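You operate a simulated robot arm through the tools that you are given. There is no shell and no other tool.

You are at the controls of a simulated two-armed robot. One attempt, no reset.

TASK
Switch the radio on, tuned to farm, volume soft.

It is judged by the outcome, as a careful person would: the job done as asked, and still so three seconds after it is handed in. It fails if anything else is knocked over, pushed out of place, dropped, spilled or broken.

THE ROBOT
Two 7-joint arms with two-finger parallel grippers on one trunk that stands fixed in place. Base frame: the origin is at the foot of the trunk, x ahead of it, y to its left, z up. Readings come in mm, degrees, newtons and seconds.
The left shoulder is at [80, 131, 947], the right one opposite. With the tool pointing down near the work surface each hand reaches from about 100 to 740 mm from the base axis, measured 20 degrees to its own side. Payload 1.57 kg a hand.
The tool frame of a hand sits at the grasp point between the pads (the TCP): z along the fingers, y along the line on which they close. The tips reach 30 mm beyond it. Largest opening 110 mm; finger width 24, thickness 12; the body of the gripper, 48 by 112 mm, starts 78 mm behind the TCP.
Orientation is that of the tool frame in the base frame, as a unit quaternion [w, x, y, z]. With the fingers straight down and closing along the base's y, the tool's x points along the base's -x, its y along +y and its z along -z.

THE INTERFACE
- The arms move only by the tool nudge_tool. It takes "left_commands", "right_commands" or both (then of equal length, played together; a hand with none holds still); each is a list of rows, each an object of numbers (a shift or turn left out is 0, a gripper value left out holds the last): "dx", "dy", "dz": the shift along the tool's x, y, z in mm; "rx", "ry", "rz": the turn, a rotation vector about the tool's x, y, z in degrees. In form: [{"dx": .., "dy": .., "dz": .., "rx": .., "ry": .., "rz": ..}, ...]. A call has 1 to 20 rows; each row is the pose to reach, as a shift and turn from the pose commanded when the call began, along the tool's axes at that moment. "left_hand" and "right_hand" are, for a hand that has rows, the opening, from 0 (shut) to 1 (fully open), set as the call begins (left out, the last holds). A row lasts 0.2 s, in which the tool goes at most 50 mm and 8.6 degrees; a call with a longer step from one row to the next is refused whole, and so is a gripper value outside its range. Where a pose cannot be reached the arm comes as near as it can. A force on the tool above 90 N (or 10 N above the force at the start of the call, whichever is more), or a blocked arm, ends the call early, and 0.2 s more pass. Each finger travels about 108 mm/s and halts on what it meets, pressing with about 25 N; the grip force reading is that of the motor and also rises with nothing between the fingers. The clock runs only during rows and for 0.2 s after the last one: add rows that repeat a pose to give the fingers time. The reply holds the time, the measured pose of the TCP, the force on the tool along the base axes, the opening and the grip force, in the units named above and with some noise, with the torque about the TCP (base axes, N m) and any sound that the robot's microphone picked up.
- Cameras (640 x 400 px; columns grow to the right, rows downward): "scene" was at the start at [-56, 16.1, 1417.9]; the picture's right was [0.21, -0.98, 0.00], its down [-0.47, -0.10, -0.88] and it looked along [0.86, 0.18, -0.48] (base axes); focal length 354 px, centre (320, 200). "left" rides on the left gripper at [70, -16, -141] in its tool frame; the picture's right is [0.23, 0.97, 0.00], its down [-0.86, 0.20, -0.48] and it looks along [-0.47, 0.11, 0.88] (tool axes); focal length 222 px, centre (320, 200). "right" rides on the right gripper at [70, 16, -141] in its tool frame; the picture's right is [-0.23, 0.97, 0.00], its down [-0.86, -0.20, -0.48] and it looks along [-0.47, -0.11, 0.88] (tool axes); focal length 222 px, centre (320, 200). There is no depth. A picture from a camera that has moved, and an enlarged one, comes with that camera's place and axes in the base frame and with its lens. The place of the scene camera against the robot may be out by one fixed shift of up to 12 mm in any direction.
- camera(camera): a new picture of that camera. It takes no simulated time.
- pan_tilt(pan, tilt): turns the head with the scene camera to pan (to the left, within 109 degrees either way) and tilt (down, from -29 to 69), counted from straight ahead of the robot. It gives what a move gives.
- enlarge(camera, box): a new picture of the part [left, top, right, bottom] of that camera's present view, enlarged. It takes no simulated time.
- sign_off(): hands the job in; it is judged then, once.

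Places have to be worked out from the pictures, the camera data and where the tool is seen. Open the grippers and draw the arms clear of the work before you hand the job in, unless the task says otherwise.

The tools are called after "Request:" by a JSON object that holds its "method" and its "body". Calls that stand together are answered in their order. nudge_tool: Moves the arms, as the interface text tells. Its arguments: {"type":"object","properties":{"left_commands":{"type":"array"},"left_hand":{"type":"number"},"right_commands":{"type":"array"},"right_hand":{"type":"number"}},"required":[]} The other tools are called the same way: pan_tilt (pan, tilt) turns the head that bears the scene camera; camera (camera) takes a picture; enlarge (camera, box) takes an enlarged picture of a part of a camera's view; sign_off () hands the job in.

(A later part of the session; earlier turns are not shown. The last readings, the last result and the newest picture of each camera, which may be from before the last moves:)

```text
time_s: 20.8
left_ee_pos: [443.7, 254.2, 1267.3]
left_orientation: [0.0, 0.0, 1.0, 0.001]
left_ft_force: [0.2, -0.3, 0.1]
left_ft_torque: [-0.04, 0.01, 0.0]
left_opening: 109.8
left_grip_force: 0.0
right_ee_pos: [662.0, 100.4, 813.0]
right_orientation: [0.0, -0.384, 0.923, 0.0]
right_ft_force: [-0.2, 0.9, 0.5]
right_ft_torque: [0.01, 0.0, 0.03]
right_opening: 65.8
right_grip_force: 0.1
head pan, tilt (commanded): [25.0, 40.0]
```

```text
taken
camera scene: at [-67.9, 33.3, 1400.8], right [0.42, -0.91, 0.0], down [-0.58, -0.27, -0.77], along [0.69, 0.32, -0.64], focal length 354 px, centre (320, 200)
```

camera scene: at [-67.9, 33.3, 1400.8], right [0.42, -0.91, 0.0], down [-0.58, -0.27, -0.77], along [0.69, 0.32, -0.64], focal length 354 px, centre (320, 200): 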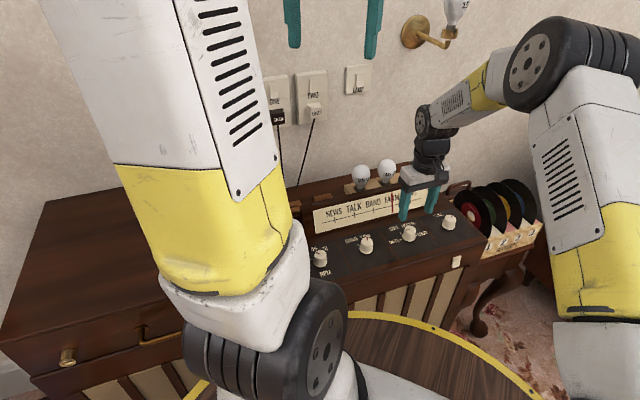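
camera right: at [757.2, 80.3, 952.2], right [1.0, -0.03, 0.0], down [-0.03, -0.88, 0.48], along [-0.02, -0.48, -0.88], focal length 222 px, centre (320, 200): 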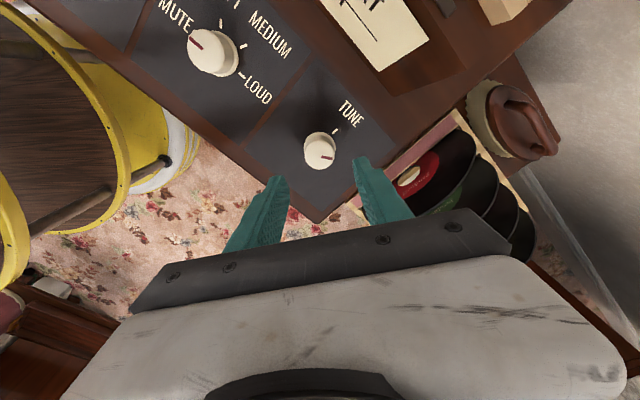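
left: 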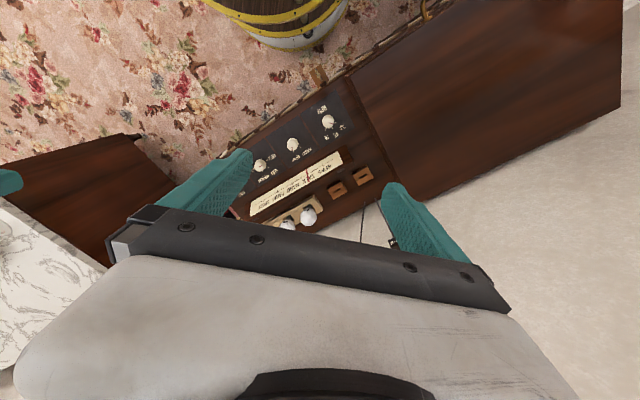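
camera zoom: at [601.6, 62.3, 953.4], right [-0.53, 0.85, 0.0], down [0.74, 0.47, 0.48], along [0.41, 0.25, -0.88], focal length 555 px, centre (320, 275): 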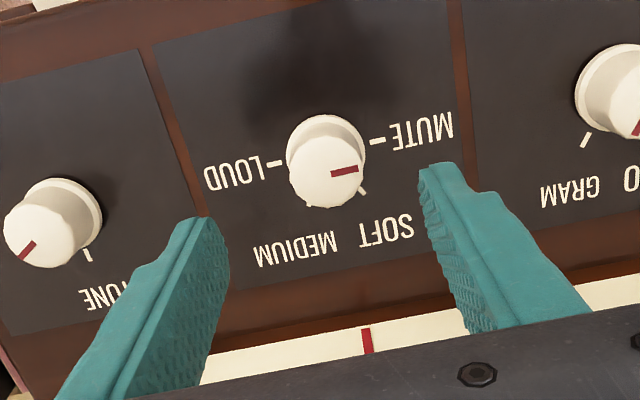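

The volume knob looks centred under the tool within about 1 mm. I'll lower to the same gripping height as for TUNE (TCP z≈736) and close.

Request:
{"method": "nudge_tool", "body": {"right_commands": [{"dx": -0.6, "dy": -0.4, "dz": 25}, {"dx": -0.6, "dy": -0.4, "dz": 45}, {"dx": -0.6, "dy": -0.4, "dz": 60}, {"dx": -0.6, "dy": -0.4, "dz": 70}, {"dx": -0.6, "dy": -0.4, "dz": 76}, {"dx": -0.6, "dy": -0.4, "dz": 76}]}}

Request:
{"method": "enlarge", "body": {"camera": "right", "box": [270, 130, 380, 220]}}

Request:
{"method": "enlarge", "body": {"camera": "scene", "box": [384, 206, 444, 246]}}

```text
time_s: 22.1
left_ee_pos: [444.6, 253.8, 1266.7]
left_orientation: [0.0, -0.001, 1.0, 0.0]
left_ft_force: [1.0, 0.8, 0.4]
left_ft_torque: [-0.01, 0.01, 0.02]
left_opening: 110.0
left_grip_force: 0.0
right_ee_pos: [662.6, 100.9, 735.3]
right_orientation: [0.0, -0.383, 0.924, 0.0]
right_ft_force: [0.4, 0.0, -0.1]
right_ft_torque: [-0.01, -0.07, -0.02]
right_opening: 66.2
right_grip_force: 0.0
head pan, tilt (commanded): [25.0, 40.0]
```

```text
4.44 times, centred on (325, 175) of right
camera zoom: at [601.6, 62.3, 876.4], right [-0.53, 0.85, 0.0], down [0.75, 0.46, 0.48], along [0.41, 0.25, -0.88], focal length 987 px, centre (298, 311)
```

zoom: 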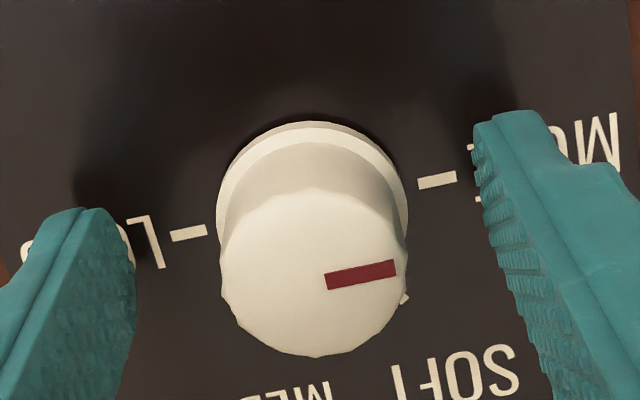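

```text
10.00 times, centred on (414, 226) of scene
camera zoom: at [-67.9, 33.3, 1400.8], right [0.42, -0.91, 0.0], down [-0.58, -0.27, -0.77], along [0.69, 0.32, -0.64], focal length 3544 px, centre (-620, -60)
```

zoom: 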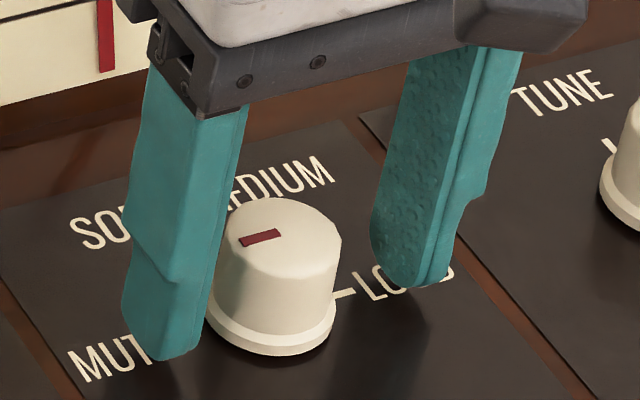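

Knob is centred well and its mark lies exactly along the MUTE–LOUD line, i.e. at MUTE. I'll close and turn 60° clockwise to SOFT.

Request:
{"method": "nudge_tool", "body": {"right_commands": [{"dy": 0.8}, {"dy": 0.8}, {"dy": 0.8}], "right_hand": 0.2}}

Request:
{"method": "nudge_tool", "body": {"right_commands": [{"rz": 6}, {"rz": 12}, {"rz": 18}, {"rz": 24}, {"rz": 30}, {"rz": 36}, {"rz": 42}, {"rz": 48}, {"rz": 54}, {"rz": 60}, {"rz": 60}]}}

Request:
{"method": "enlarge", "body": {"camera": "right", "box": [220, 90, 420, 250]}}

Request:
{"method": "enlarge", "body": {"camera": "scene", "box": [384, 206, 444, 246]}}

```text
time_s: 22.9
left_ee_pos: [444.1, 255.3, 1266.6]
left_orientation: [-0.001, 0.0, 1.0, 0.0]
left_ft_force: [-0.2, 0.3, -0.3]
left_ft_torque: [0.02, 0.02, -0.01]
left_opening: 109.9
left_grip_force: 0.0
right_ee_pos: [660.4, 101.5, 736.7]
right_orientation: [0.0, -0.382, 0.924, 0.001]
right_ft_force: [-5.6, 4.0, 1.6]
right_ft_torque: [-0.21, 0.16, 0.03]
right_opening: 32.2
right_grip_force: 40.2
head pan, tilt (commanded): [25.0, 40.0]
```

```text
time_s: 25.4
left_ee_pos: [443.3, 254.9, 1267.0]
left_orientation: [-0.001, 0.0, 1.0, 0.0]
left_ft_force: [-0.1, -1.1, 0.1]
left_ft_torque: [0.0, -0.01, 0.01]
left_opening: 109.9
left_grip_force: 0.0
right_ee_pos: [661.1, 102.3, 734.8]
right_orientation: [-0.001, 0.13, 0.991, 0.0]
right_ft_force: [-17.5, 23.5, -6.1]
right_ft_torque: [-0.32, -0.2, 0.08]
right_opening: 31.9
right_grip_force: 40.2
head pan, tilt (commanded): [25.0, 40.0]
```

```text
2.50 times, centred on (320, 170) of right
camera zoom: at [597.5, 137.1, 876.5], right [0.47, 0.88, 0.0], down [0.78, -0.41, 0.48], along [0.42, -0.22, -0.88], focal length 555 px, centre (320, 275)
```

zoom: 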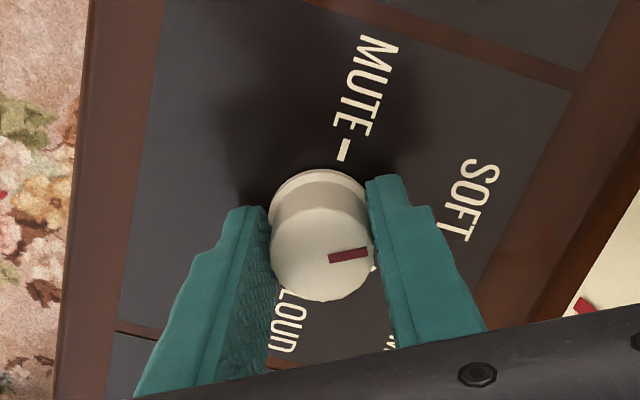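

```text
10.00 times, centred on (414, 226) of scene
camera zoom: at [-68.2, 34.1, 1400.7], right [0.42, -0.91, 0.0], down [-0.58, -0.27, -0.77], along [0.69, 0.32, -0.64], focal length 3544 px, centre (-620, -60)
```

zoom: 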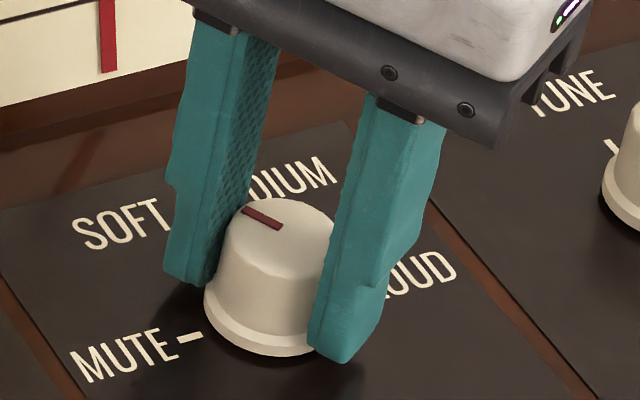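

The mark has turned with the grip to the SOFT direction. I'll release, rise and check.

Request:
{"method": "nudge_tool", "body": {"right_commands": [{"dz": 0}, {"dz": 0}, {"dz": 0}], "right_hand": 0.5}}

Request:
{"method": "nudge_tool", "body": {"right_commands": [{"dz": -8}, {"dz": -25}, {"dz": -50}, {"dz": -75}, {"dz": -75}]}}

Request:
{"method": "enlarge", "body": {"camera": "scene", "box": [384, 216, 434, 248]}}

Request:
{"method": "enlarge", "body": {"camera": "right", "box": [220, 90, 420, 250]}}

```text
time_s: 26.1
left_ee_pos: [444.3, 253.3, 1266.2]
left_orientation: [0.0, 0.0, 1.0, 0.0]
left_ft_force: [0.7, -0.5, 0.3]
left_ft_torque: [0.01, -0.02, -0.01]
left_opening: 109.7
left_grip_force: 0.1
right_ee_pos: [661.2, 100.5, 737.4]
right_orientation: [0.0, 0.131, 0.991, 0.001]
right_ft_force: [-0.8, -0.3, 0.3]
right_ft_torque: [-0.02, 0.01, 0.02]
right_opening: 54.9
right_grip_force: 0.0
head pan, tilt (commanded): [25.0, 40.0]
```

```text
time_s: 27.4
left_ee_pos: [444.1, 254.8, 1266.8]
left_orientation: [0.0, -0.001, 1.0, 0.0]
left_ft_force: [-0.1, -0.7, 0.2]
left_ft_torque: [-0.02, -0.01, -0.04]
left_opening: 109.8
left_grip_force: 0.1
right_ee_pos: [659.5, 102.0, 811.8]
right_orientation: [0.001, 0.131, 0.991, 0.0]
right_ft_force: [0.3, -0.1, -0.1]
right_ft_torque: [0.03, 0.03, -0.01]
right_opening: 54.8
right_grip_force: 0.0
head pan, tilt (commanded): [25.0, 40.0]
```

```text
12.50 times, centred on (409, 232) of scene
camera zoom: at [-67.9, 33.3, 1400.8], right [0.42, -0.91, 0.0], down [-0.58, -0.27, -0.77], along [0.69, 0.32, -0.64], focal length 4430 px, centre (-792, -200)
```

zoom: 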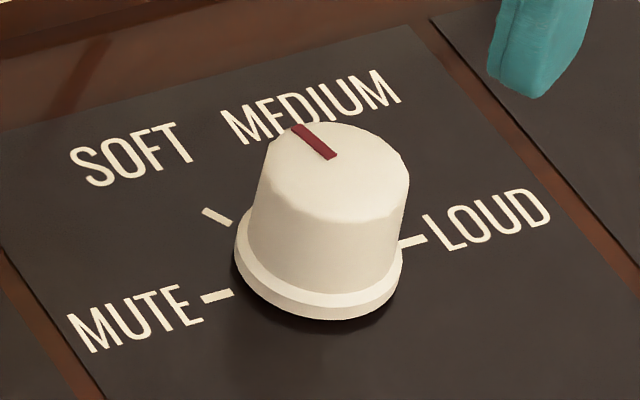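

```text
2.50 times, centred on (320, 170) of right
camera zoom: at [597.9, 135.7, 952.6], right [0.47, 0.88, 0.0], down [0.77, -0.41, 0.48], along [0.42, -0.23, -0.88], focal length 555 px, centre (320, 275)
```

zoom: 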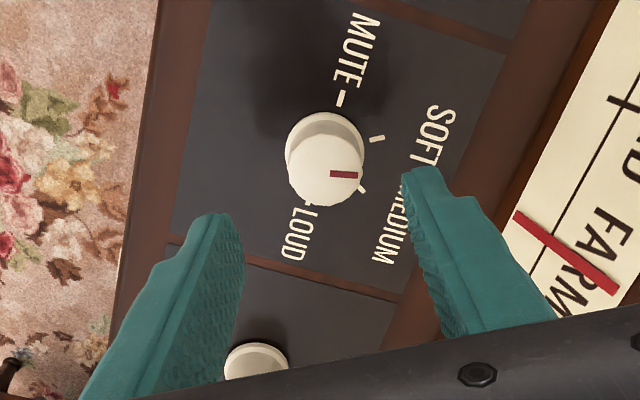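

The mark may be slightly past the SOFT tick. I'll zoom in closer to measure it.

Request:
{"method": "enlarge", "body": {"camera": "right", "box": [295, 115, 355, 165]}}

Request:
{"method": "enlarge", "body": {"camera": "scene", "box": [398, 222, 422, 242]}}

```text
8.00 times, centred on (325, 140) of right
camera zoom: at [597.9, 135.7, 952.6], right [0.47, 0.88, 0.0], down [0.77, -0.41, 0.48], along [0.42, -0.23, -0.88], focal length 1777 px, centre (280, 680)
```

zoom: 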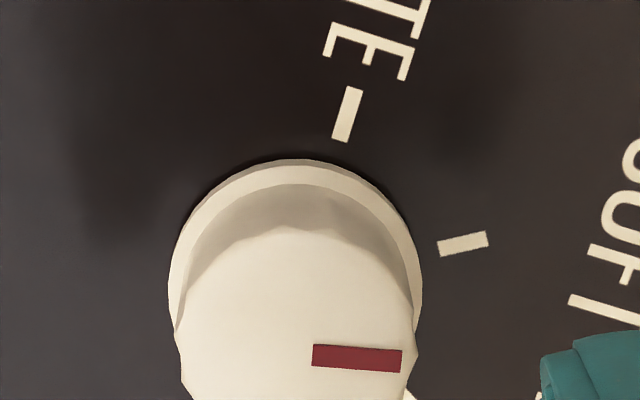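

```text
16.00 times, centred on (410, 232) of scene
camera zoom: at [-67.9, 33.3, 1400.8], right [0.42, -0.91, 0.0], down [-0.58, -0.27, -0.77], along [0.69, 0.32, -0.64], focal length 5670 px, centre (-1120, -312)
```

zoom: 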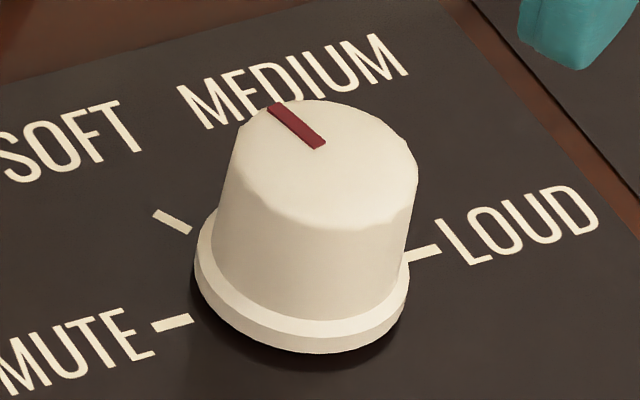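

The knob sits about 17° past SOFT; releasing under side load dragged it. Triangulating again puts its axis at about (662.3, 103.3), so I'll re-centre, lower and regrip.

Request:
{"method": "nudge_tool", "body": {"right_commands": [{"dx": -1.3, "dy": 2.4, "dz": 25}, {"dx": -1.3, "dy": 2.4, "dz": 45}, {"dx": -1.3, "dy": 2.4, "dz": 60}, {"dx": -1.3, "dy": 2.4, "dz": 70}, {"dx": -1.3, "dy": 2.4, "dz": 75}, {"dx": -1.3, "dy": 2.4, "dz": 75}]}}

Request:
{"method": "enlarge", "body": {"camera": "right", "box": [270, 130, 380, 220]}}

```text
time_s: 28.8
left_ee_pos: [444.9, 255.3, 1267.1]
left_orientation: [0.0, 0.0, 1.0, -0.001]
left_ft_force: [-0.1, -0.4, 0.1]
left_ft_torque: [0.01, -0.01, -0.01]
left_opening: 110.0
left_grip_force: 0.1
right_ee_pos: [663.7, 102.4, 735.7]
right_orientation: [0.0, 0.13, 0.992, 0.0]
right_ft_force: [0.0, -0.9, 0.3]
right_ft_torque: [0.05, 0.0, 0.02]
right_opening: 55.1
right_grip_force: 0.2
head pan, tilt (commanded): [25.0, 40.0]
```

```text
4.44 times, centred on (325, 175) of right
camera zoom: at [601.0, 136.1, 876.4], right [0.47, 0.88, 0.0], down [0.77, -0.41, 0.48], along [0.42, -0.23, -0.88], focal length 987 px, centre (298, 311)
```

zoom: 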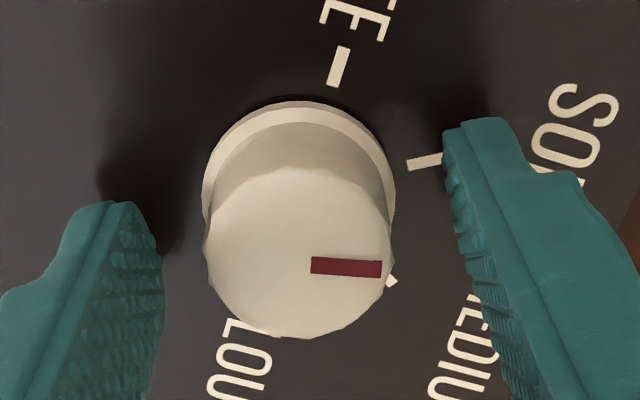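

Knob is centred in Y and about 1.5 mm toward tool +X. I'll correct that, close, and check the mark before turning.

Request:
{"method": "nudge_tool", "body": {"right_commands": [{"dx": 1.5}, {"dx": 1.5}, {"dx": 1.5}], "right_hand": 0.2}}

Request:
{"method": "enlarge", "body": {"camera": "right", "box": [270, 130, 380, 220]}}

```text
time_s: 29.6
left_ee_pos: [445.0, 255.3, 1267.3]
left_orientation: [0.0, 0.0, 1.0, 0.0]
left_ft_force: [0.7, 0.0, 0.6]
left_ft_torque: [0.0, 0.02, -0.03]
left_opening: 110.0
left_grip_force: 0.0
right_ee_pos: [662.1, 102.7, 736.2]
right_orientation: [0.001, 0.13, 0.992, 0.0]
right_ft_force: [9.8, 3.6, -8.8]
right_ft_torque: [-0.46, -0.49, -0.03]
right_opening: 32.5
right_grip_force: 40.7
head pan, tilt (commanded): [25.0, 40.0]
```

```text
4.44 times, centred on (325, 175) of right
camera zoom: at [600.2, 136.9, 876.3], right [0.47, 0.88, 0.0], down [0.77, -0.41, 0.48], along [0.42, -0.23, -0.88], focal length 987 px, centre (298, 311)
```

zoom: 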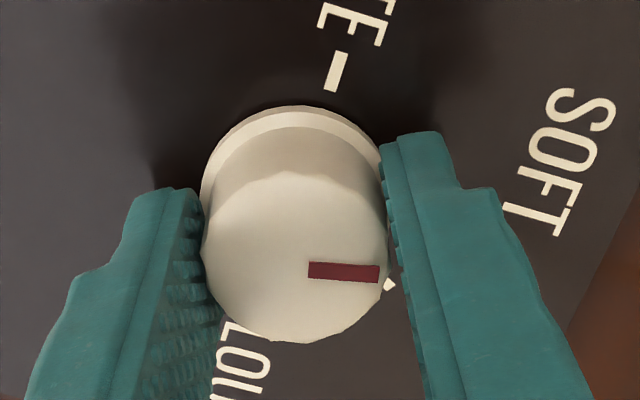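

Grip is good and the knob hasn't moved. Now I'll turn it back 17° counter-clockwise to SOFT, relieving the small side load.

Request:
{"method": "nudge_tool", "body": {"right_commands": [{"dx": -0.7, "dy": 0.6, "rz": -4}, {"dx": -0.7, "dy": 0.6, "rz": -8}, {"dx": -0.7, "dy": 0.6, "rz": -12}, {"dx": -0.7, "dy": 0.6, "rz": -15}, {"dx": -0.7, "dy": 0.6, "rz": -17}, {"dx": -0.7, "dy": 0.6, "rz": -17}]}}

Request:
{"method": "enlarge", "body": {"camera": "right", "box": [270, 130, 380, 220]}}

Request:
{"method": "enlarge", "body": {"camera": "scene", "box": [384, 206, 444, 246]}}

```text
time_s: 30.9
left_ee_pos: [444.2, 254.8, 1266.7]
left_orientation: [0.0, 0.0, 1.0, 0.0]
left_ft_force: [0.0, -0.3, 0.6]
left_ft_torque: [0.03, -0.03, 0.01]
left_opening: 110.1
left_grip_force: 0.1
right_ee_pos: [662.6, 102.6, 736.9]
right_orientation: [0.0, -0.018, 1.0, 0.0]
right_ft_force: [3.5, -3.7, 1.2]
right_ft_torque: [0.42, 0.64, -0.01]
right_opening: 32.8
right_grip_force: 40.8
head pan, tilt (commanded): [25.0, 40.0]
```

```text
4.44 times, centred on (325, 175) of right
camera zoom: at [593.4, 117.2, 876.4], right [0.19, 0.98, 0.0], down [0.86, -0.17, 0.48], along [0.47, -0.09, -0.88], focal length 987 px, centre (298, 311)
```

zoom: 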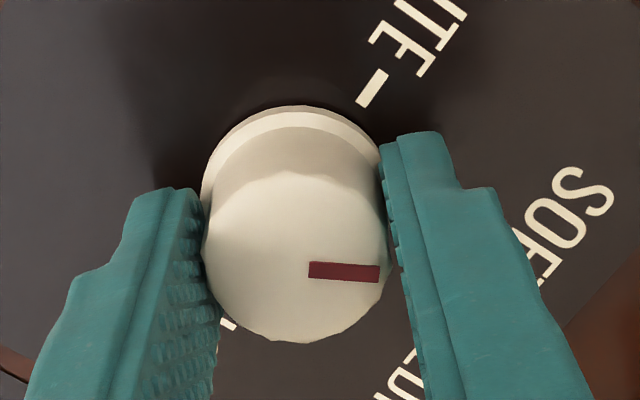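

```text
10.00 times, centred on (414, 226) of scene
camera zoom: at [-67.8, 33.1, 1400.8], right [0.42, -0.91, 0.0], down [-0.58, -0.27, -0.77], along [0.69, 0.32, -0.64], focal length 3544 px, centre (-620, -60)
```

zoom: 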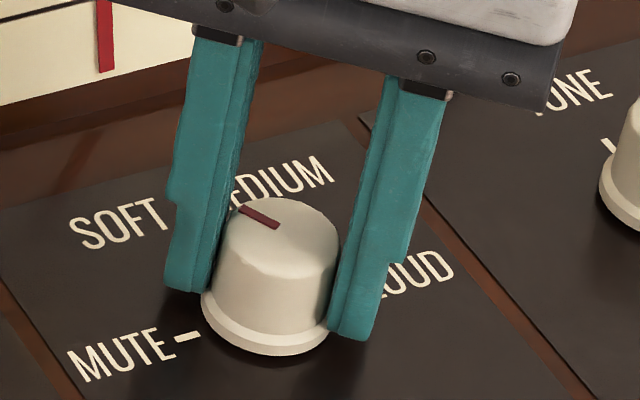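

The mark is now ~57–58° from MUTE, matching the measured SOFT tick angle, and the side load is low. I'll release in small steps and rise.

Request:
{"method": "nudge_tool", "body": {"right_commands": [{"dz": 0}, {"dz": 0}], "right_hand": 0.36}}

Request:
{"method": "nudge_tool", "body": {"right_commands": [{"dz": 0}, {"dz": 0}], "right_hand": 0.55}}

Request:
{"method": "nudge_tool", "body": {"right_commands": [{"dz": -8}, {"dz": -25}, {"dz": -50}, {"dz": -75}, {"dz": -75}]}}

Request:
{"method": "enlarge", "body": {"camera": "right", "box": [290, 115, 370, 175]}}

Request:
{"method": "enlarge", "body": {"camera": "scene", "box": [398, 222, 422, 242]}}

```text
time_s: 31.6
left_ee_pos: [443.3, 253.8, 1266.2]
left_orientation: [0.0, 0.0, 1.0, 0.0]
left_ft_force: [0.0, 0.3, -0.3]
left_ft_torque: [-0.01, -0.03, 0.02]
left_opening: 109.8
left_grip_force: 0.0
right_ee_pos: [663.1, 103.8, 735.7]
right_orientation: [0.0, -0.018, 1.0, 0.0]
right_ft_force: [-0.4, -0.7, -0.5]
right_ft_torque: [-0.03, 0.01, 0.01]
right_opening: 39.7
right_grip_force: 0.0
head pan, tilt (commanded): [25.0, 40.0]
```

```text
time_s: 32.1
left_ee_pos: [444.3, 254.4, 1267.0]
left_orientation: [0.0, 0.0, 1.0, 0.0]
left_ft_force: [-0.9, 0.5, -0.3]
left_ft_torque: [-0.03, -0.05, -0.01]
left_opening: 109.9
left_grip_force: 0.1
right_ee_pos: [663.0, 103.4, 736.4]
right_orientation: [-0.001, -0.017, 1.0, -0.001]
right_ft_force: [-0.4, 0.6, 0.2]
right_ft_torque: [-0.03, -0.01, 0.03]
right_opening: 60.6
right_grip_force: 0.1
head pan, tilt (commanded): [25.0, 40.0]
```

```text
time_s: 33.4
left_ee_pos: [444.6, 255.1, 1266.5]
left_orientation: [0.0, 0.0, 1.0, 0.0]
left_ft_force: [-0.2, 0.2, -0.6]
left_ft_torque: [0.0, 0.02, -0.01]
left_opening: 109.9
left_grip_force: 0.1
right_ee_pos: [662.9, 104.7, 811.1]
right_orientation: [0.001, -0.018, 1.0, 0.0]
right_ft_force: [-0.1, 0.4, -0.2]
right_ft_torque: [0.0, -0.02, -0.02]
right_opening: 60.7
right_grip_force: 0.0
head pan, tilt (commanded): [25.0, 40.0]
```

```text
6.67 times, centred on (330, 145) of right
camera zoom: at [592.6, 118.0, 951.4], right [0.19, 0.98, 0.0], down [0.86, -0.17, 0.48], along [0.47, -0.09, -0.88], focal length 1481 px, centre (253, 567)
```

zoom: 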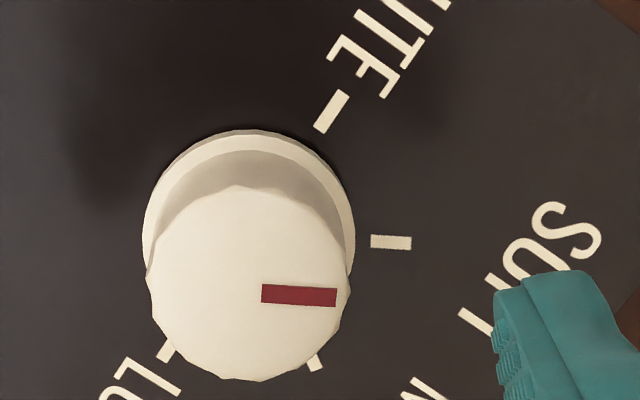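

```text
16.00 times, centred on (410, 232) of scene
camera zoom: at [-67.8, 33.3, 1400.8], right [0.42, -0.91, 0.0], down [-0.58, -0.27, -0.77], along [0.69, 0.32, -0.64], focal length 5670 px, centre (-1120, -312)
```

zoom: 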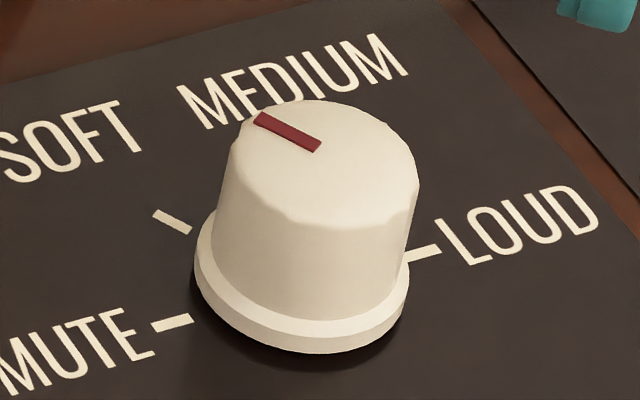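

Volume mark is now parallel with the SOFT tick and stable. Next the RADIO/GRAM selector: I'll move to about (571, 195.6) above it.

Request:
{"method": "nudge_tool", "body": {"right_commands": [{"dx": 18, "dy": 19}, {"dx": 36, "dy": 38}, {"dx": 53, "dy": 57}, {"dx": 71, "dy": 76}, {"dx": 88.2, "dy": 95}, {"dx": 88.2, "dy": 95}, {"dx": 88.2, "dy": 95}], "right_hand": 0.6}}

Request:
{"method": "enlarge", "body": {"camera": "right", "box": [220, 90, 420, 250]}}

Request:
{"method": "camera", "body": {"camera": "scene"}}

```text
time_s: 35.0
left_ee_pos: [443.5, 254.1, 1267.0]
left_orientation: [0.0, -0.001, 1.0, 0.0]
left_ft_force: [-0.3, -1.0, -0.4]
left_ft_torque: [0.01, -0.01, 0.0]
left_opening: 110.1
left_grip_force: 0.0
right_ee_pos: [571.3, 195.6, 811.1]
right_orientation: [-0.001, -0.017, 1.0, 0.0]
right_ft_force: [-0.1, 0.6, 0.5]
right_ft_torque: [-0.02, -0.01, -0.02]
right_opening: 65.6
right_grip_force: 0.0
head pan, tilt (commanded): [25.0, 40.0]
```

```text
2.50 times, centred on (320, 170) of right
camera zoom: at [501.6, 209.7, 951.3], right [0.19, 0.98, 0.0], down [0.86, -0.17, 0.48], along [0.47, -0.09, -0.88], focal length 555 px, centre (320, 275)
```

zoom: 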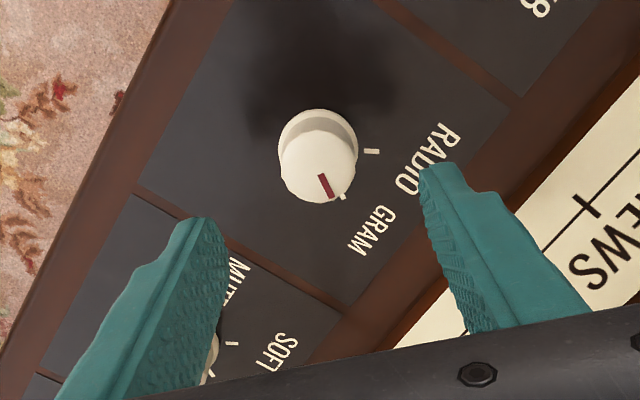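

```text
taken
camera scene: at [-67.9, 33.3, 1400.8], right [0.42, -0.91, 0.0], down [-0.58, -0.27, -0.77], along [0.69, 0.32, -0.64], focal length 354 px, centre (320, 200)
```

scene: 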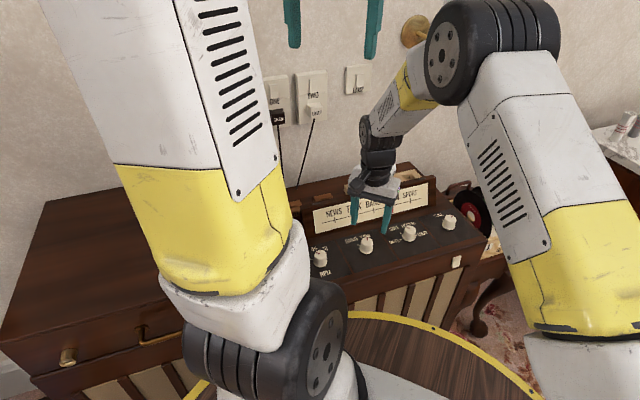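

The selector is centred within ~1.5 mm and its mark points at GRAM. I'll nudge 1.5 mm and lower to grip height.

Request:
{"method": "nudge_tool", "body": {"right_commands": [{"dx": 1.4, "dz": 25}, {"dx": 1.4, "dz": 45}, {"dx": 1.4, "dz": 60}, {"dx": 1.4, "dz": 70}, {"dx": 1.4, "dz": 75}, {"dx": 1.4, "dz": 75}]}}

Request:
{"method": "enlarge", "body": {"camera": "right", "box": [270, 130, 380, 220]}}

```text
time_s: 36.4
left_ee_pos: [444.5, 253.8, 1267.7]
left_orientation: [0.001, 0.0, 1.0, 0.0]
left_ft_force: [-0.3, 0.3, 0.5]
left_ft_torque: [0.0, 0.01, -0.02]
left_opening: 110.1
left_grip_force: 0.0
right_ee_pos: [569.9, 196.5, 735.4]
right_orientation: [0.0, -0.017, 1.0, 0.0]
right_ft_force: [0.7, -0.2, 0.0]
right_ft_torque: [0.01, 0.02, 0.02]
right_opening: 66.2
right_grip_force: 0.0
head pan, tilt (commanded): [25.0, 40.0]
```

```text
4.44 times, centred on (325, 175) of right
camera zoom: at [500.3, 209.7, 876.8], right [0.19, 0.98, 0.0], down [0.86, -0.17, 0.48], along [0.47, -0.09, -0.88], focal length 987 px, centre (298, 311)
```

zoom: 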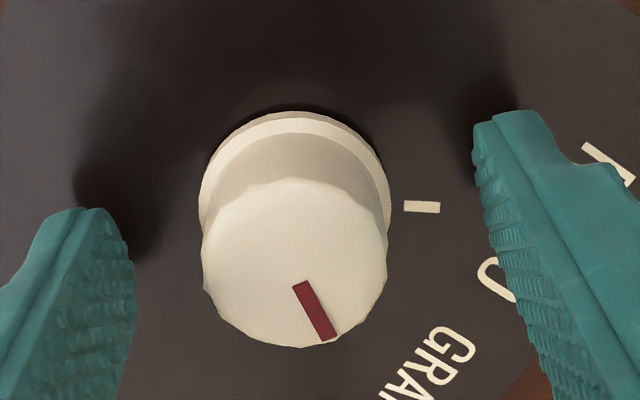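

Well centred, and the mark is ~59° clockwise of the RADIO tick. I'll grip, turn 59° counter-clockwise, and look.

Request:
{"method": "nudge_tool", "body": {"right_commands": [{"dz": 0}, {"dz": 0}, {"dz": 0}], "right_hand": 0.2}}

Request:
{"method": "nudge_tool", "body": {"right_commands": [{"rz": -6}, {"rz": -12}, {"rz": -18}, {"rz": -24}, {"rz": -30}, {"rz": -36}, {"rz": -42}, {"rz": -48}, {"rz": -54}, {"rz": -59}, {"rz": -59}]}}

Request:
{"method": "enlarge", "body": {"camera": "right", "box": [270, 130, 380, 220]}}

Request:
{"method": "enlarge", "body": {"camera": "scene", "box": [340, 220, 400, 260]}}

```text
time_s: 37.1
left_ee_pos: [443.9, 252.6, 1266.6]
left_orientation: [0.0, 0.0, 1.0, 0.0]
left_ft_force: [0.2, -0.4, 0.6]
left_ft_torque: [-0.01, 0.02, 0.01]
left_opening: 110.1
left_grip_force: 0.1
right_ee_pos: [570.1, 194.8, 736.3]
right_orientation: [0.0, -0.017, 1.0, 0.0]
right_ft_force: [0.6, -3.3, 0.4]
right_ft_torque: [0.02, 0.01, 0.04]
right_opening: 31.9
right_grip_force: 40.6
head pan, tilt (commanded): [25.0, 40.0]
```

```text
time_s: 39.5
left_ee_pos: [444.0, 253.7, 1267.1]
left_orientation: [0.0, 0.0, 1.0, 0.0]
left_ft_force: [0.6, 0.3, 0.1]
left_ft_torque: [0.01, -0.01, -0.03]
left_opening: 109.8
left_grip_force: 0.1
right_ee_pos: [569.6, 194.9, 736.0]
right_orientation: [0.001, -0.509, 0.861, 0.0]
right_ft_force: [-10.2, -7.9, 19.3]
right_ft_torque: [0.39, -0.15, 0.04]
right_opening: 32.2
right_grip_force: 40.3
head pan, tilt (commanded): [25.0, 40.0]
```

```text
4.44 times, centred on (325, 175) of right
camera zoom: at [522.5, 141.9, 876.6], right [-0.74, 0.67, 0.0], down [0.59, 0.65, 0.48], along [0.32, 0.36, -0.88], focal length 987 px, centre (298, 311)
```

zoom: 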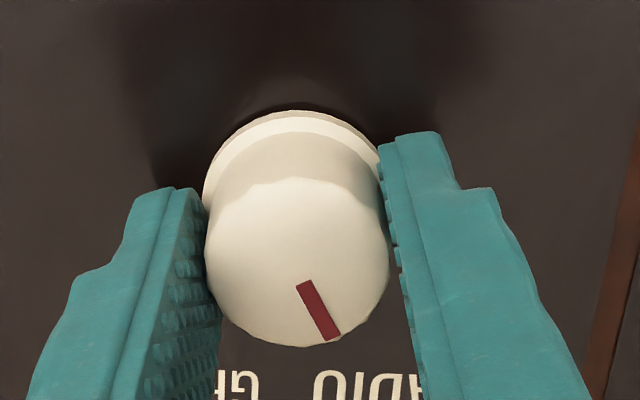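

```text
10.00 times, centred on (370, 240) of scene
camera zoom: at [-68.7, 32.9, 1400.7], right [0.42, -0.91, 0.0], down [-0.58, -0.27, -0.77], along [0.69, 0.32, -0.64], focal length 3544 px, centre (-180, -200)
```

zoom: 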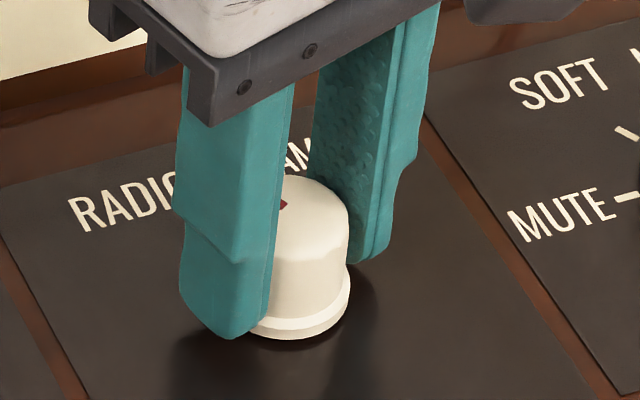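

The mark followed the grip by 59°. I'll relieve the residual load slightly, then release in steps and rise.

Request:
{"method": "nudge_tool", "body": {"right_commands": [{"dx": 0.6, "dy": 0.3, "dz": -0.7}, {"dx": 1.2, "dy": 0.5, "dz": -1.4}, {"dx": 1.2, "dy": 0.5, "dz": -1.4}]}}

Request:
{"method": "nudge_tool", "body": {"right_commands": [{"dz": 0}, {"dz": 0}], "right_hand": 0.36}}

Request:
{"method": "nudge_tool", "body": {"right_commands": [{"dz": 0}, {"dz": 0}], "right_hand": 0.55}}

Request:
{"method": "nudge_tool", "body": {"right_commands": [{"dz": -8}, {"dz": -25}, {"dz": -50}, {"dz": -75}, {"dz": -75}]}}

Request:
{"method": "enlarge", "body": {"camera": "right", "box": [280, 115, 370, 185]}}

Request:
{"method": "enlarge", "body": {"camera": "scene", "box": [340, 220, 400, 260]}}

```text
time_s: 40.4
left_ee_pos: [444.8, 254.9, 1266.0]
left_orientation: [0.0, 0.0, 1.0, 0.0]
left_ft_force: [0.2, -0.1, 0.2]
left_ft_torque: [0.01, 0.01, -0.02]
left_opening: 109.9
left_grip_force: 0.0
right_ee_pos: [569.2, 195.7, 736.0]
right_orientation: [0.001, -0.508, 0.861, 0.0]
right_ft_force: [9.6, 9.3, -18.7]
right_ft_torque: [0.71, -0.67, 0.02]
right_opening: 32.0
right_grip_force: 40.5
head pan, tilt (commanded): [25.0, 40.0]
```

```text
time_s: 41.0
left_ee_pos: [444.7, 253.8, 1266.2]
left_orientation: [0.001, 0.001, 1.0, 0.0]
left_ft_force: [1.0, -0.4, -0.8]
left_ft_torque: [0.01, -0.01, 0.03]
left_opening: 110.1
left_grip_force: 0.0
right_ee_pos: [569.2, 194.3, 737.5]
right_orientation: [0.0, -0.508, 0.861, 0.0]
right_ft_force: [-0.6, 0.4, 0.0]
right_ft_torque: [0.04, 0.0, 0.01]
right_opening: 39.7
right_grip_force: 0.1
head pan, tilt (commanded): [25.0, 40.0]
```

```text
time_s: 41.5
left_ee_pos: [444.3, 253.7, 1267.8]
left_orientation: [-0.001, 0.0, 1.0, -0.001]
left_ft_force: [-0.1, 0.1, 1.1]
left_ft_torque: [0.01, 0.02, 0.02]
left_opening: 110.1
left_grip_force: 0.1
right_ee_pos: [568.7, 194.1, 737.6]
right_orientation: [0.0, -0.507, 0.862, 0.0]
right_ft_force: [0.1, -0.2, -0.3]
right_ft_torque: [0.03, 0.0, -0.03]
right_opening: 60.6
right_grip_force: 0.1
head pan, tilt (commanded): [25.0, 40.0]
```

```text
time_s: 42.8
left_ee_pos: [445.0, 254.5, 1266.8]
left_orientation: [0.001, 0.0, 1.0, -0.001]
left_ft_force: [-0.2, -0.6, 0.5]
left_ft_torque: [0.03, 0.02, 0.02]
left_opening: 110.0
left_grip_force: 0.0
right_ee_pos: [569.1, 195.2, 810.8]
right_orientation: [0.001, -0.507, 0.862, 0.0]
right_ft_force: [-1.3, -0.1, -0.8]
right_ft_torque: [0.02, -0.02, 0.01]
right_opening: 60.7
right_grip_force: 0.0
head pan, tilt (commanded): [25.0, 40.0]
```

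```text
5.71 times, centred on (325, 150) of right
camera zoom: at [522.1, 141.4, 952.4], right [-0.74, 0.67, 0.0], down [0.59, 0.65, 0.48], along [0.32, 0.35, -0.88], focal length 1269 px, centre (291, 486)
```

zoom: 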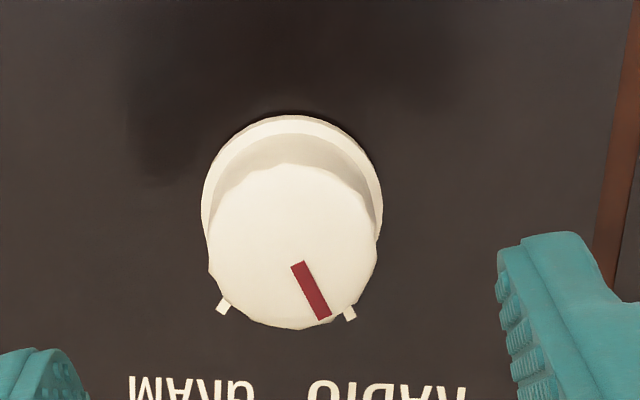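

```text
10.00 times, centred on (370, 240) of scene
camera zoom: at [-67.9, 33.3, 1400.8], right [0.42, -0.91, 0.0], down [-0.58, -0.27, -0.77], along [0.69, 0.32, -0.64], focal length 3544 px, centre (-180, -200)
```

zoom: 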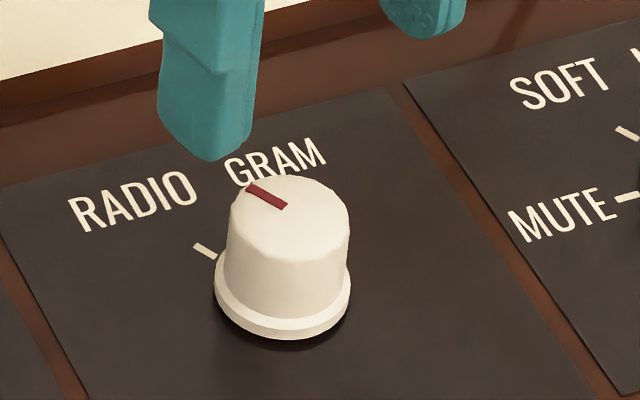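

The selector now points at RADIO; I'll zoom further to confirm alignment.

Request:
{"method": "enlarge", "body": {"camera": "scene", "box": [354, 232, 378, 252]}}

Request:
{"method": "enlarge", "body": {"camera": "right", "box": [300, 145, 350, 178]}}

Request:
{"method": "enlarge", "body": {"camera": "scene", "box": [280, 150, 480, 275]}}

```text
16.00 times, centred on (366, 242) of scene
camera zoom: at [-67.9, 33.3, 1400.8], right [0.42, -0.91, 0.0], down [-0.58, -0.27, -0.77], along [0.69, 0.32, -0.64], focal length 5670 px, centre (-416, -472)
```

zoom: 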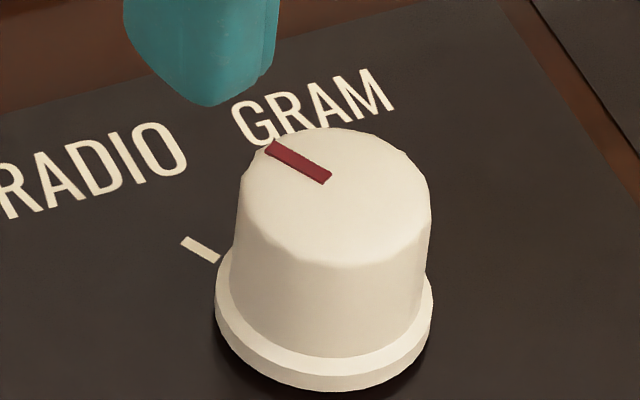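

```text
12.12 times, centred on (325, 162) of right
camera zoom: at [522.1, 141.4, 952.4], right [-0.74, 0.67, 0.0], down [0.59, 0.65, 0.48], along [0.32, 0.35, -0.88], focal length 2692 px, centre (259, 667)
```

zoom: 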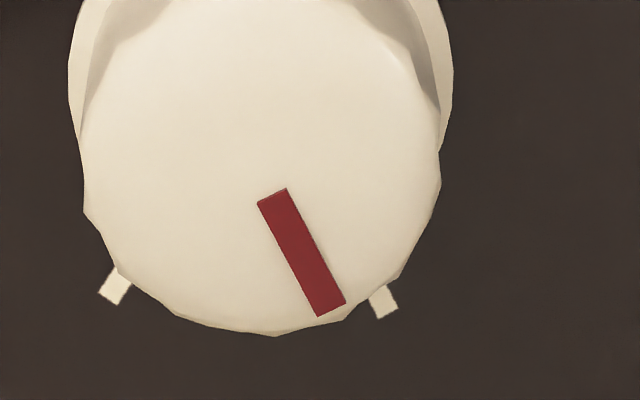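

```text
3.20 times, centred on (380, 212) of scene
camera zoom: at [-67.9, 33.3, 1400.8], right [0.42, -0.91, 0.0], down [-0.58, -0.27, -0.77], along [0.69, 0.32, -0.64], focal length 1134 px, centre (128, 160)
```

zoom: 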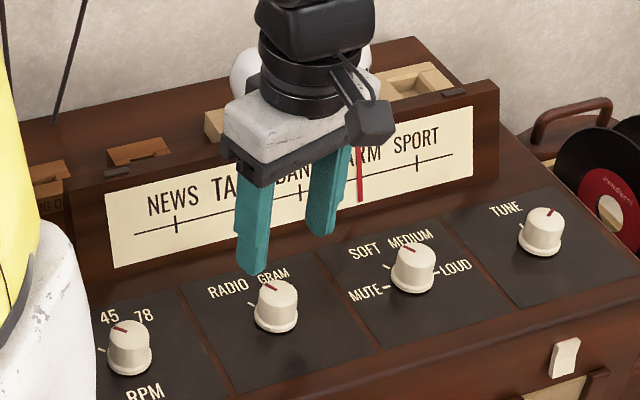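

The selector mark is parallel with the RADIO tick, FARM and SOFT are holding, but there's no sound or dial light, so power is still off somewhere. I'll bring the right hand out in front of the cabinet to inspect the front rocker.

Request:
{"method": "nudge_tool", "body": {"right_commands": [{"dz": -40}, {"dz": -80}, {"dz": -100}, {"dx": 32.6, "dy": -22.4, "dz": -100, "rz": 2}, {"dx": 65.2, "dy": -44.8, "dz": -100, "rz": 4}, {"dx": 97.8, "dy": -67.2, "dz": -100, "rz": 6}, {"dx": 130.4, "dy": -89.6, "dz": -100, "rz": 8}, {"dx": 163, "dy": -112, "dz": -100, "rz": 10}, {"dx": 195.6, "dy": -134.4, "dz": -90, "rz": 12}, {"dx": 228.2, "dy": -156.8, "dz": -60, "rz": 14}, {"dx": 261, "dy": -179, "dz": -25, "rz": 16}, {"dx": 261, "dy": -179, "dz": 10, "rz": 16}, {"dx": 261, "dy": -179, "dz": 10, "rz": 16}], "right_hand": 0.3}}

Request:
{"method": "camera", "body": {"camera": "right"}}

Request:
{"method": "camera", "body": {"camera": "scene"}}

```text
refused: row 11 steps farther than a row can; nothing moved
```

```text
taken
camera right: at [522.1, 141.4, 952.4], right [-0.74, 0.67, 0.0], down [0.59, 0.65, 0.48], along [0.32, 0.35, -0.88], focal length 222 px, centre (320, 200)
```

right: 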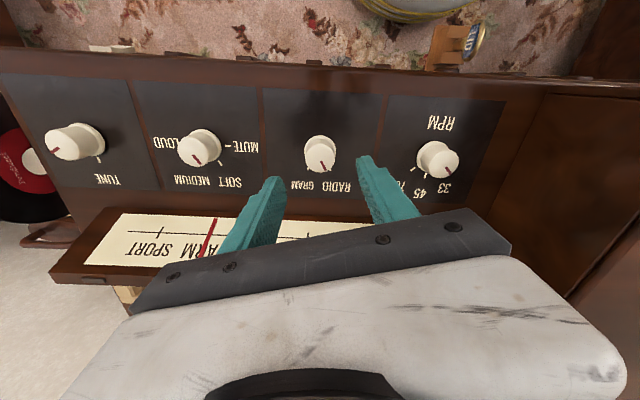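

```text
taken
camera scene: at [-67.9, 33.3, 1400.8], right [0.42, -0.91, 0.0], down [-0.58, -0.27, -0.77], along [0.69, 0.32, -0.64], focal length 354 px, centre (320, 200)
```

scene: 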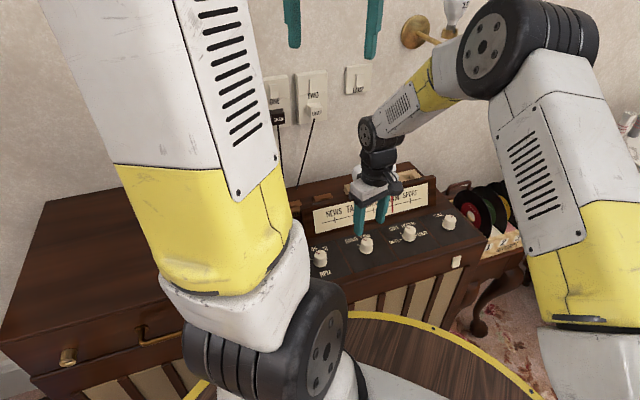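

The call was refused for one over-long step; nothing moved. I'll resend with smaller steps.

Request:
{"method": "nudge_tool", "body": {"right_commands": [{"dz": -40}, {"dz": -80}, {"dz": -100}, {"dx": 32.6, "dy": -22.4, "dz": -100, "rz": 2}, {"dx": 65.2, "dy": -44.8, "dz": -100, "rz": 4}, {"dx": 97.8, "dy": -67.2, "dz": -100, "rz": 6}, {"dx": 130.4, "dy": -89.6, "dz": -100, "rz": 8}, {"dx": 163, "dy": -112, "dz": -100, "rz": 10}, {"dx": 195.6, "dy": -134.4, "dz": -90, "rz": 12}, {"dx": 228.2, "dy": -156.8, "dz": -70, "rz": 14}, {"dx": 255, "dy": -175, "dz": -40, "rz": 16}, {"dx": 261, "dy": -179, "dz": -10, "rz": 16}, {"dx": 261, "dy": -179, "dz": 10, "rz": 16}, {"dx": 261, "dy": -179, "dz": 10, "rz": 16}], "right_hand": 0.3}}

Request:
{"method": "camera", "body": {"camera": "right"}}

Request:
{"method": "camera", "body": {"camera": "scene"}}

```text
time_s: 45.8
left_ee_pos: [444.2, 252.8, 1267.3]
left_orientation: [-0.001, 0.0, 1.0, 0.0]
left_ft_force: [0.7, 0.1, 0.0]
left_ft_torque: [0.02, 0.01, -0.05]
left_opening: 109.9
left_grip_force: 0.0
right_ee_pos: [600.0, -121.0, 802.3]
right_orientation: [0.0, -0.382, 0.924, 0.0]
right_ft_force: [-0.2, -0.1, -0.3]
right_ft_torque: [0.02, -0.02, 0.04]
right_opening: 33.0
right_grip_force: 0.0
head pan, tilt (commanded): [25.0, 40.0]
```

```text
taken
camera right: at [540.1, -158.0, 943.0], right [-0.53, 0.85, 0.0], down [0.75, 0.46, 0.48], along [0.41, 0.25, -0.88], focal length 222 px, centre (320, 200)
```

right: 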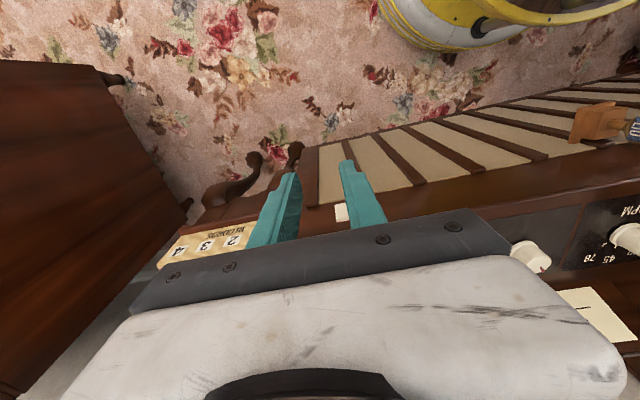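

```text
taken
camera scene: at [-67.9, 33.2, 1400.8], right [0.42, -0.91, 0.0], down [-0.58, -0.27, -0.77], along [0.69, 0.32, -0.64], focal length 354 px, centre (320, 200)
```

scene: 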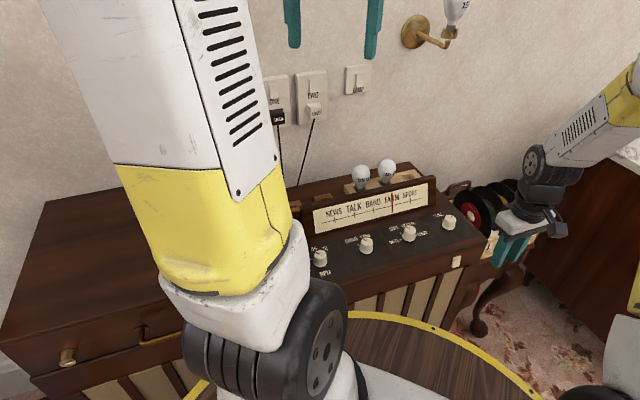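

The rocker is visible just between the fingers, at roughly (677, -34, 647). I'll enlarge it, then tilt the hand to see it from the front.

Request:
{"method": "enlarge", "body": {"camera": "right", "box": [320, 190, 360, 230]}}

Request:
{"method": "enlarge", "body": {"camera": "scene", "box": [448, 248, 472, 272]}}

Request:
{"method": "nudge_tool", "body": {"right_commands": [{"dx": 5, "dz": -8, "ry": -7.5}, {"dx": 10, "dz": -15, "ry": -15}, {"dx": 15, "dz": -15, "ry": -22.5}, {"dx": 20, "dz": -10, "ry": -30}, {"dx": 25, "dz": 0, "ry": -37.5}, {"dx": 30, "dz": 10, "ry": -45}, {"dx": 35, "dz": 20, "ry": -52.5}, {"dx": 40, "dz": 30, "ry": -60}, {"dx": 40, "dz": 30, "ry": -60}]}}

Request:
{"method": "camera", "body": {"camera": "right"}}

Request:
{"method": "camera", "body": {"camera": "scene"}}

```text
10.00 times, centred on (340, 210) of right
camera zoom: at [540.1, -158.0, 943.0], right [-0.53, 0.85, 0.0], down [0.75, 0.46, 0.48], along [0.41, 0.25, -0.88], focal length 2221 px, centre (120, 100)
```

zoom: 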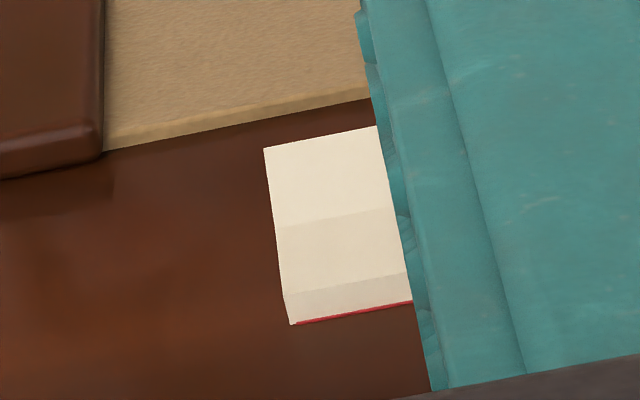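

```text
16.00 times, centred on (460, 260) of scene
camera zoom: at [-67.9, 33.2, 1400.8], right [0.42, -0.91, 0.0], down [-0.58, -0.27, -0.77], along [0.69, 0.32, -0.64], focal length 5670 px, centre (-1920, -760)
```

zoom: 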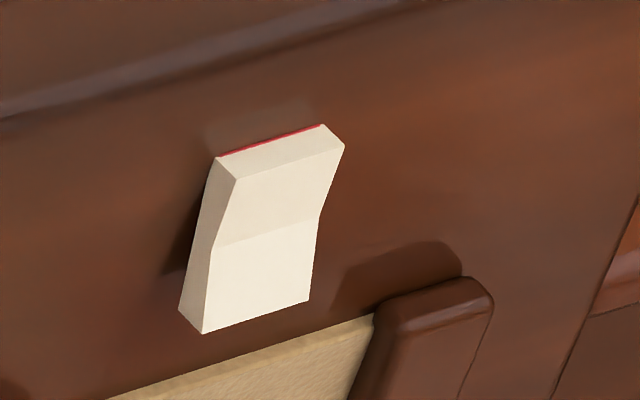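

```text
time_s: 47.8
left_ee_pos: [444.4, 254.7, 1266.5]
left_orientation: [0.0, 0.0, 1.0, 0.0]
left_ft_force: [0.4, 0.0, 0.6]
left_ft_torque: [-0.01, -0.01, -0.02]
left_opening: 110.0
left_grip_force: 0.2
right_ee_pos: [570.4, -148.8, 772.1]
right_orientation: [0.462, -0.332, 0.8, 0.192]
right_ft_force: [0.2, 0.3, 0.4]
right_ft_torque: [0.01, -0.05, 0.01]
right_opening: 32.7
right_grip_force: 0.2
head pan, tilt (commanded): [25.0, 40.0]
```

```text
taken
camera right: at [448.8, -248.0, 781.2], right [-0.61, 0.77, 0.2], down [0.15, -0.13, 0.98], along [0.78, 0.63, -0.03], focal length 222 px, centre (320, 200)
```

right: 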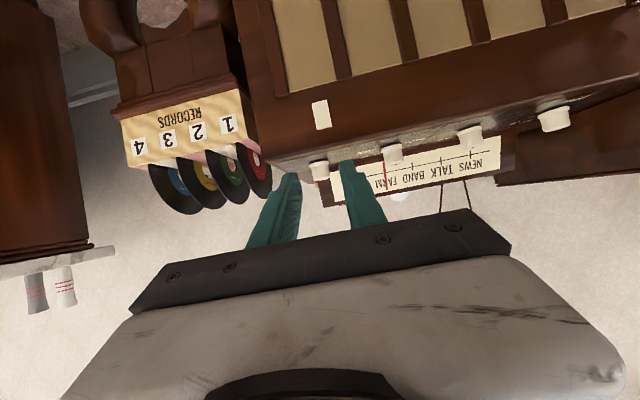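

```text
taken
camera scene: at [-67.9, 33.2, 1400.8], right [0.42, -0.91, 0.0], down [-0.58, -0.27, -0.77], along [0.69, 0.32, -0.64], focal length 354 px, centre (320, 200)
```

scene: 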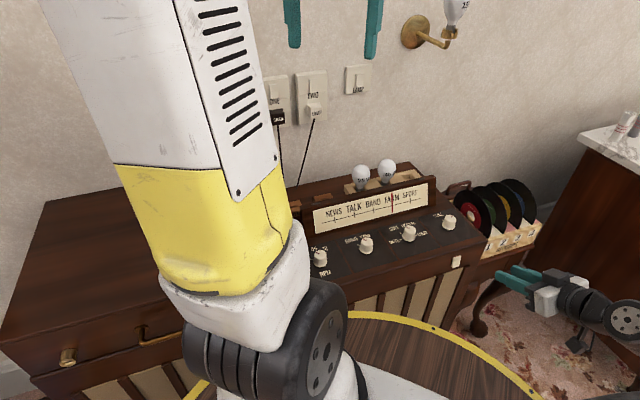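

The hand camera now looks at the cabinet front (image upside-down). I'll enlarge the rocker and, for comparison, look at the wall switches.

Request:
{"method": "enlarge", "body": {"camera": "right", "box": [295, 85, 350, 140]}}

Request:
{"method": "enlarge", "body": {"camera": "right", "box": [240, 60, 460, 220]}}

```text
7.27 times, centred on (322, 112) of right
camera zoom: at [448.8, -248.0, 781.2], right [-0.61, 0.77, 0.2], down [0.15, -0.13, 0.98], along [0.78, 0.63, -0.03], focal length 1615 px, centre (302, 836)
```

zoom: 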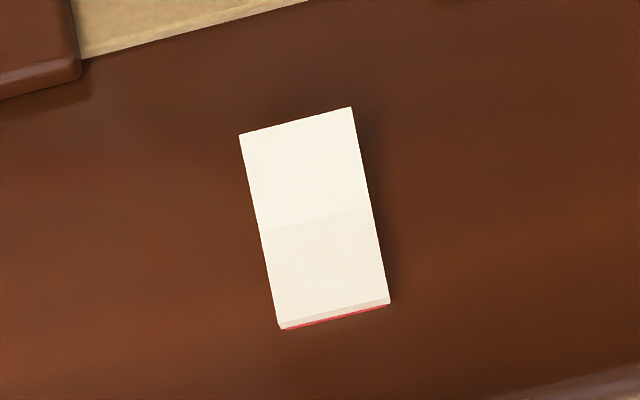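

```text
2.50 times, centred on (350, 140) of right
camera zoom: at [448.8, -248.0, 781.2], right [-0.61, 0.77, 0.2], down [0.15, -0.13, 0.98], along [0.78, 0.63, -0.03], focal length 555 px, centre (245, 350)
```

zoom: 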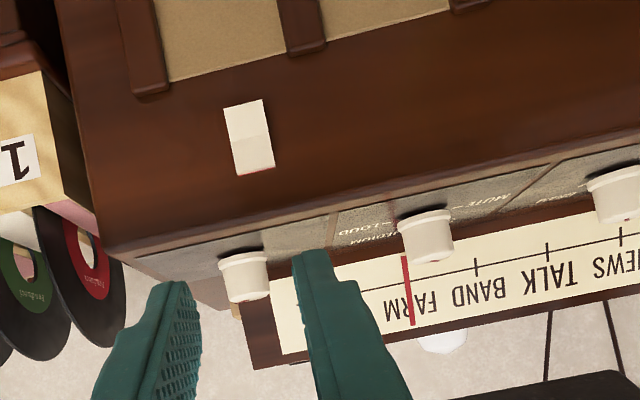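

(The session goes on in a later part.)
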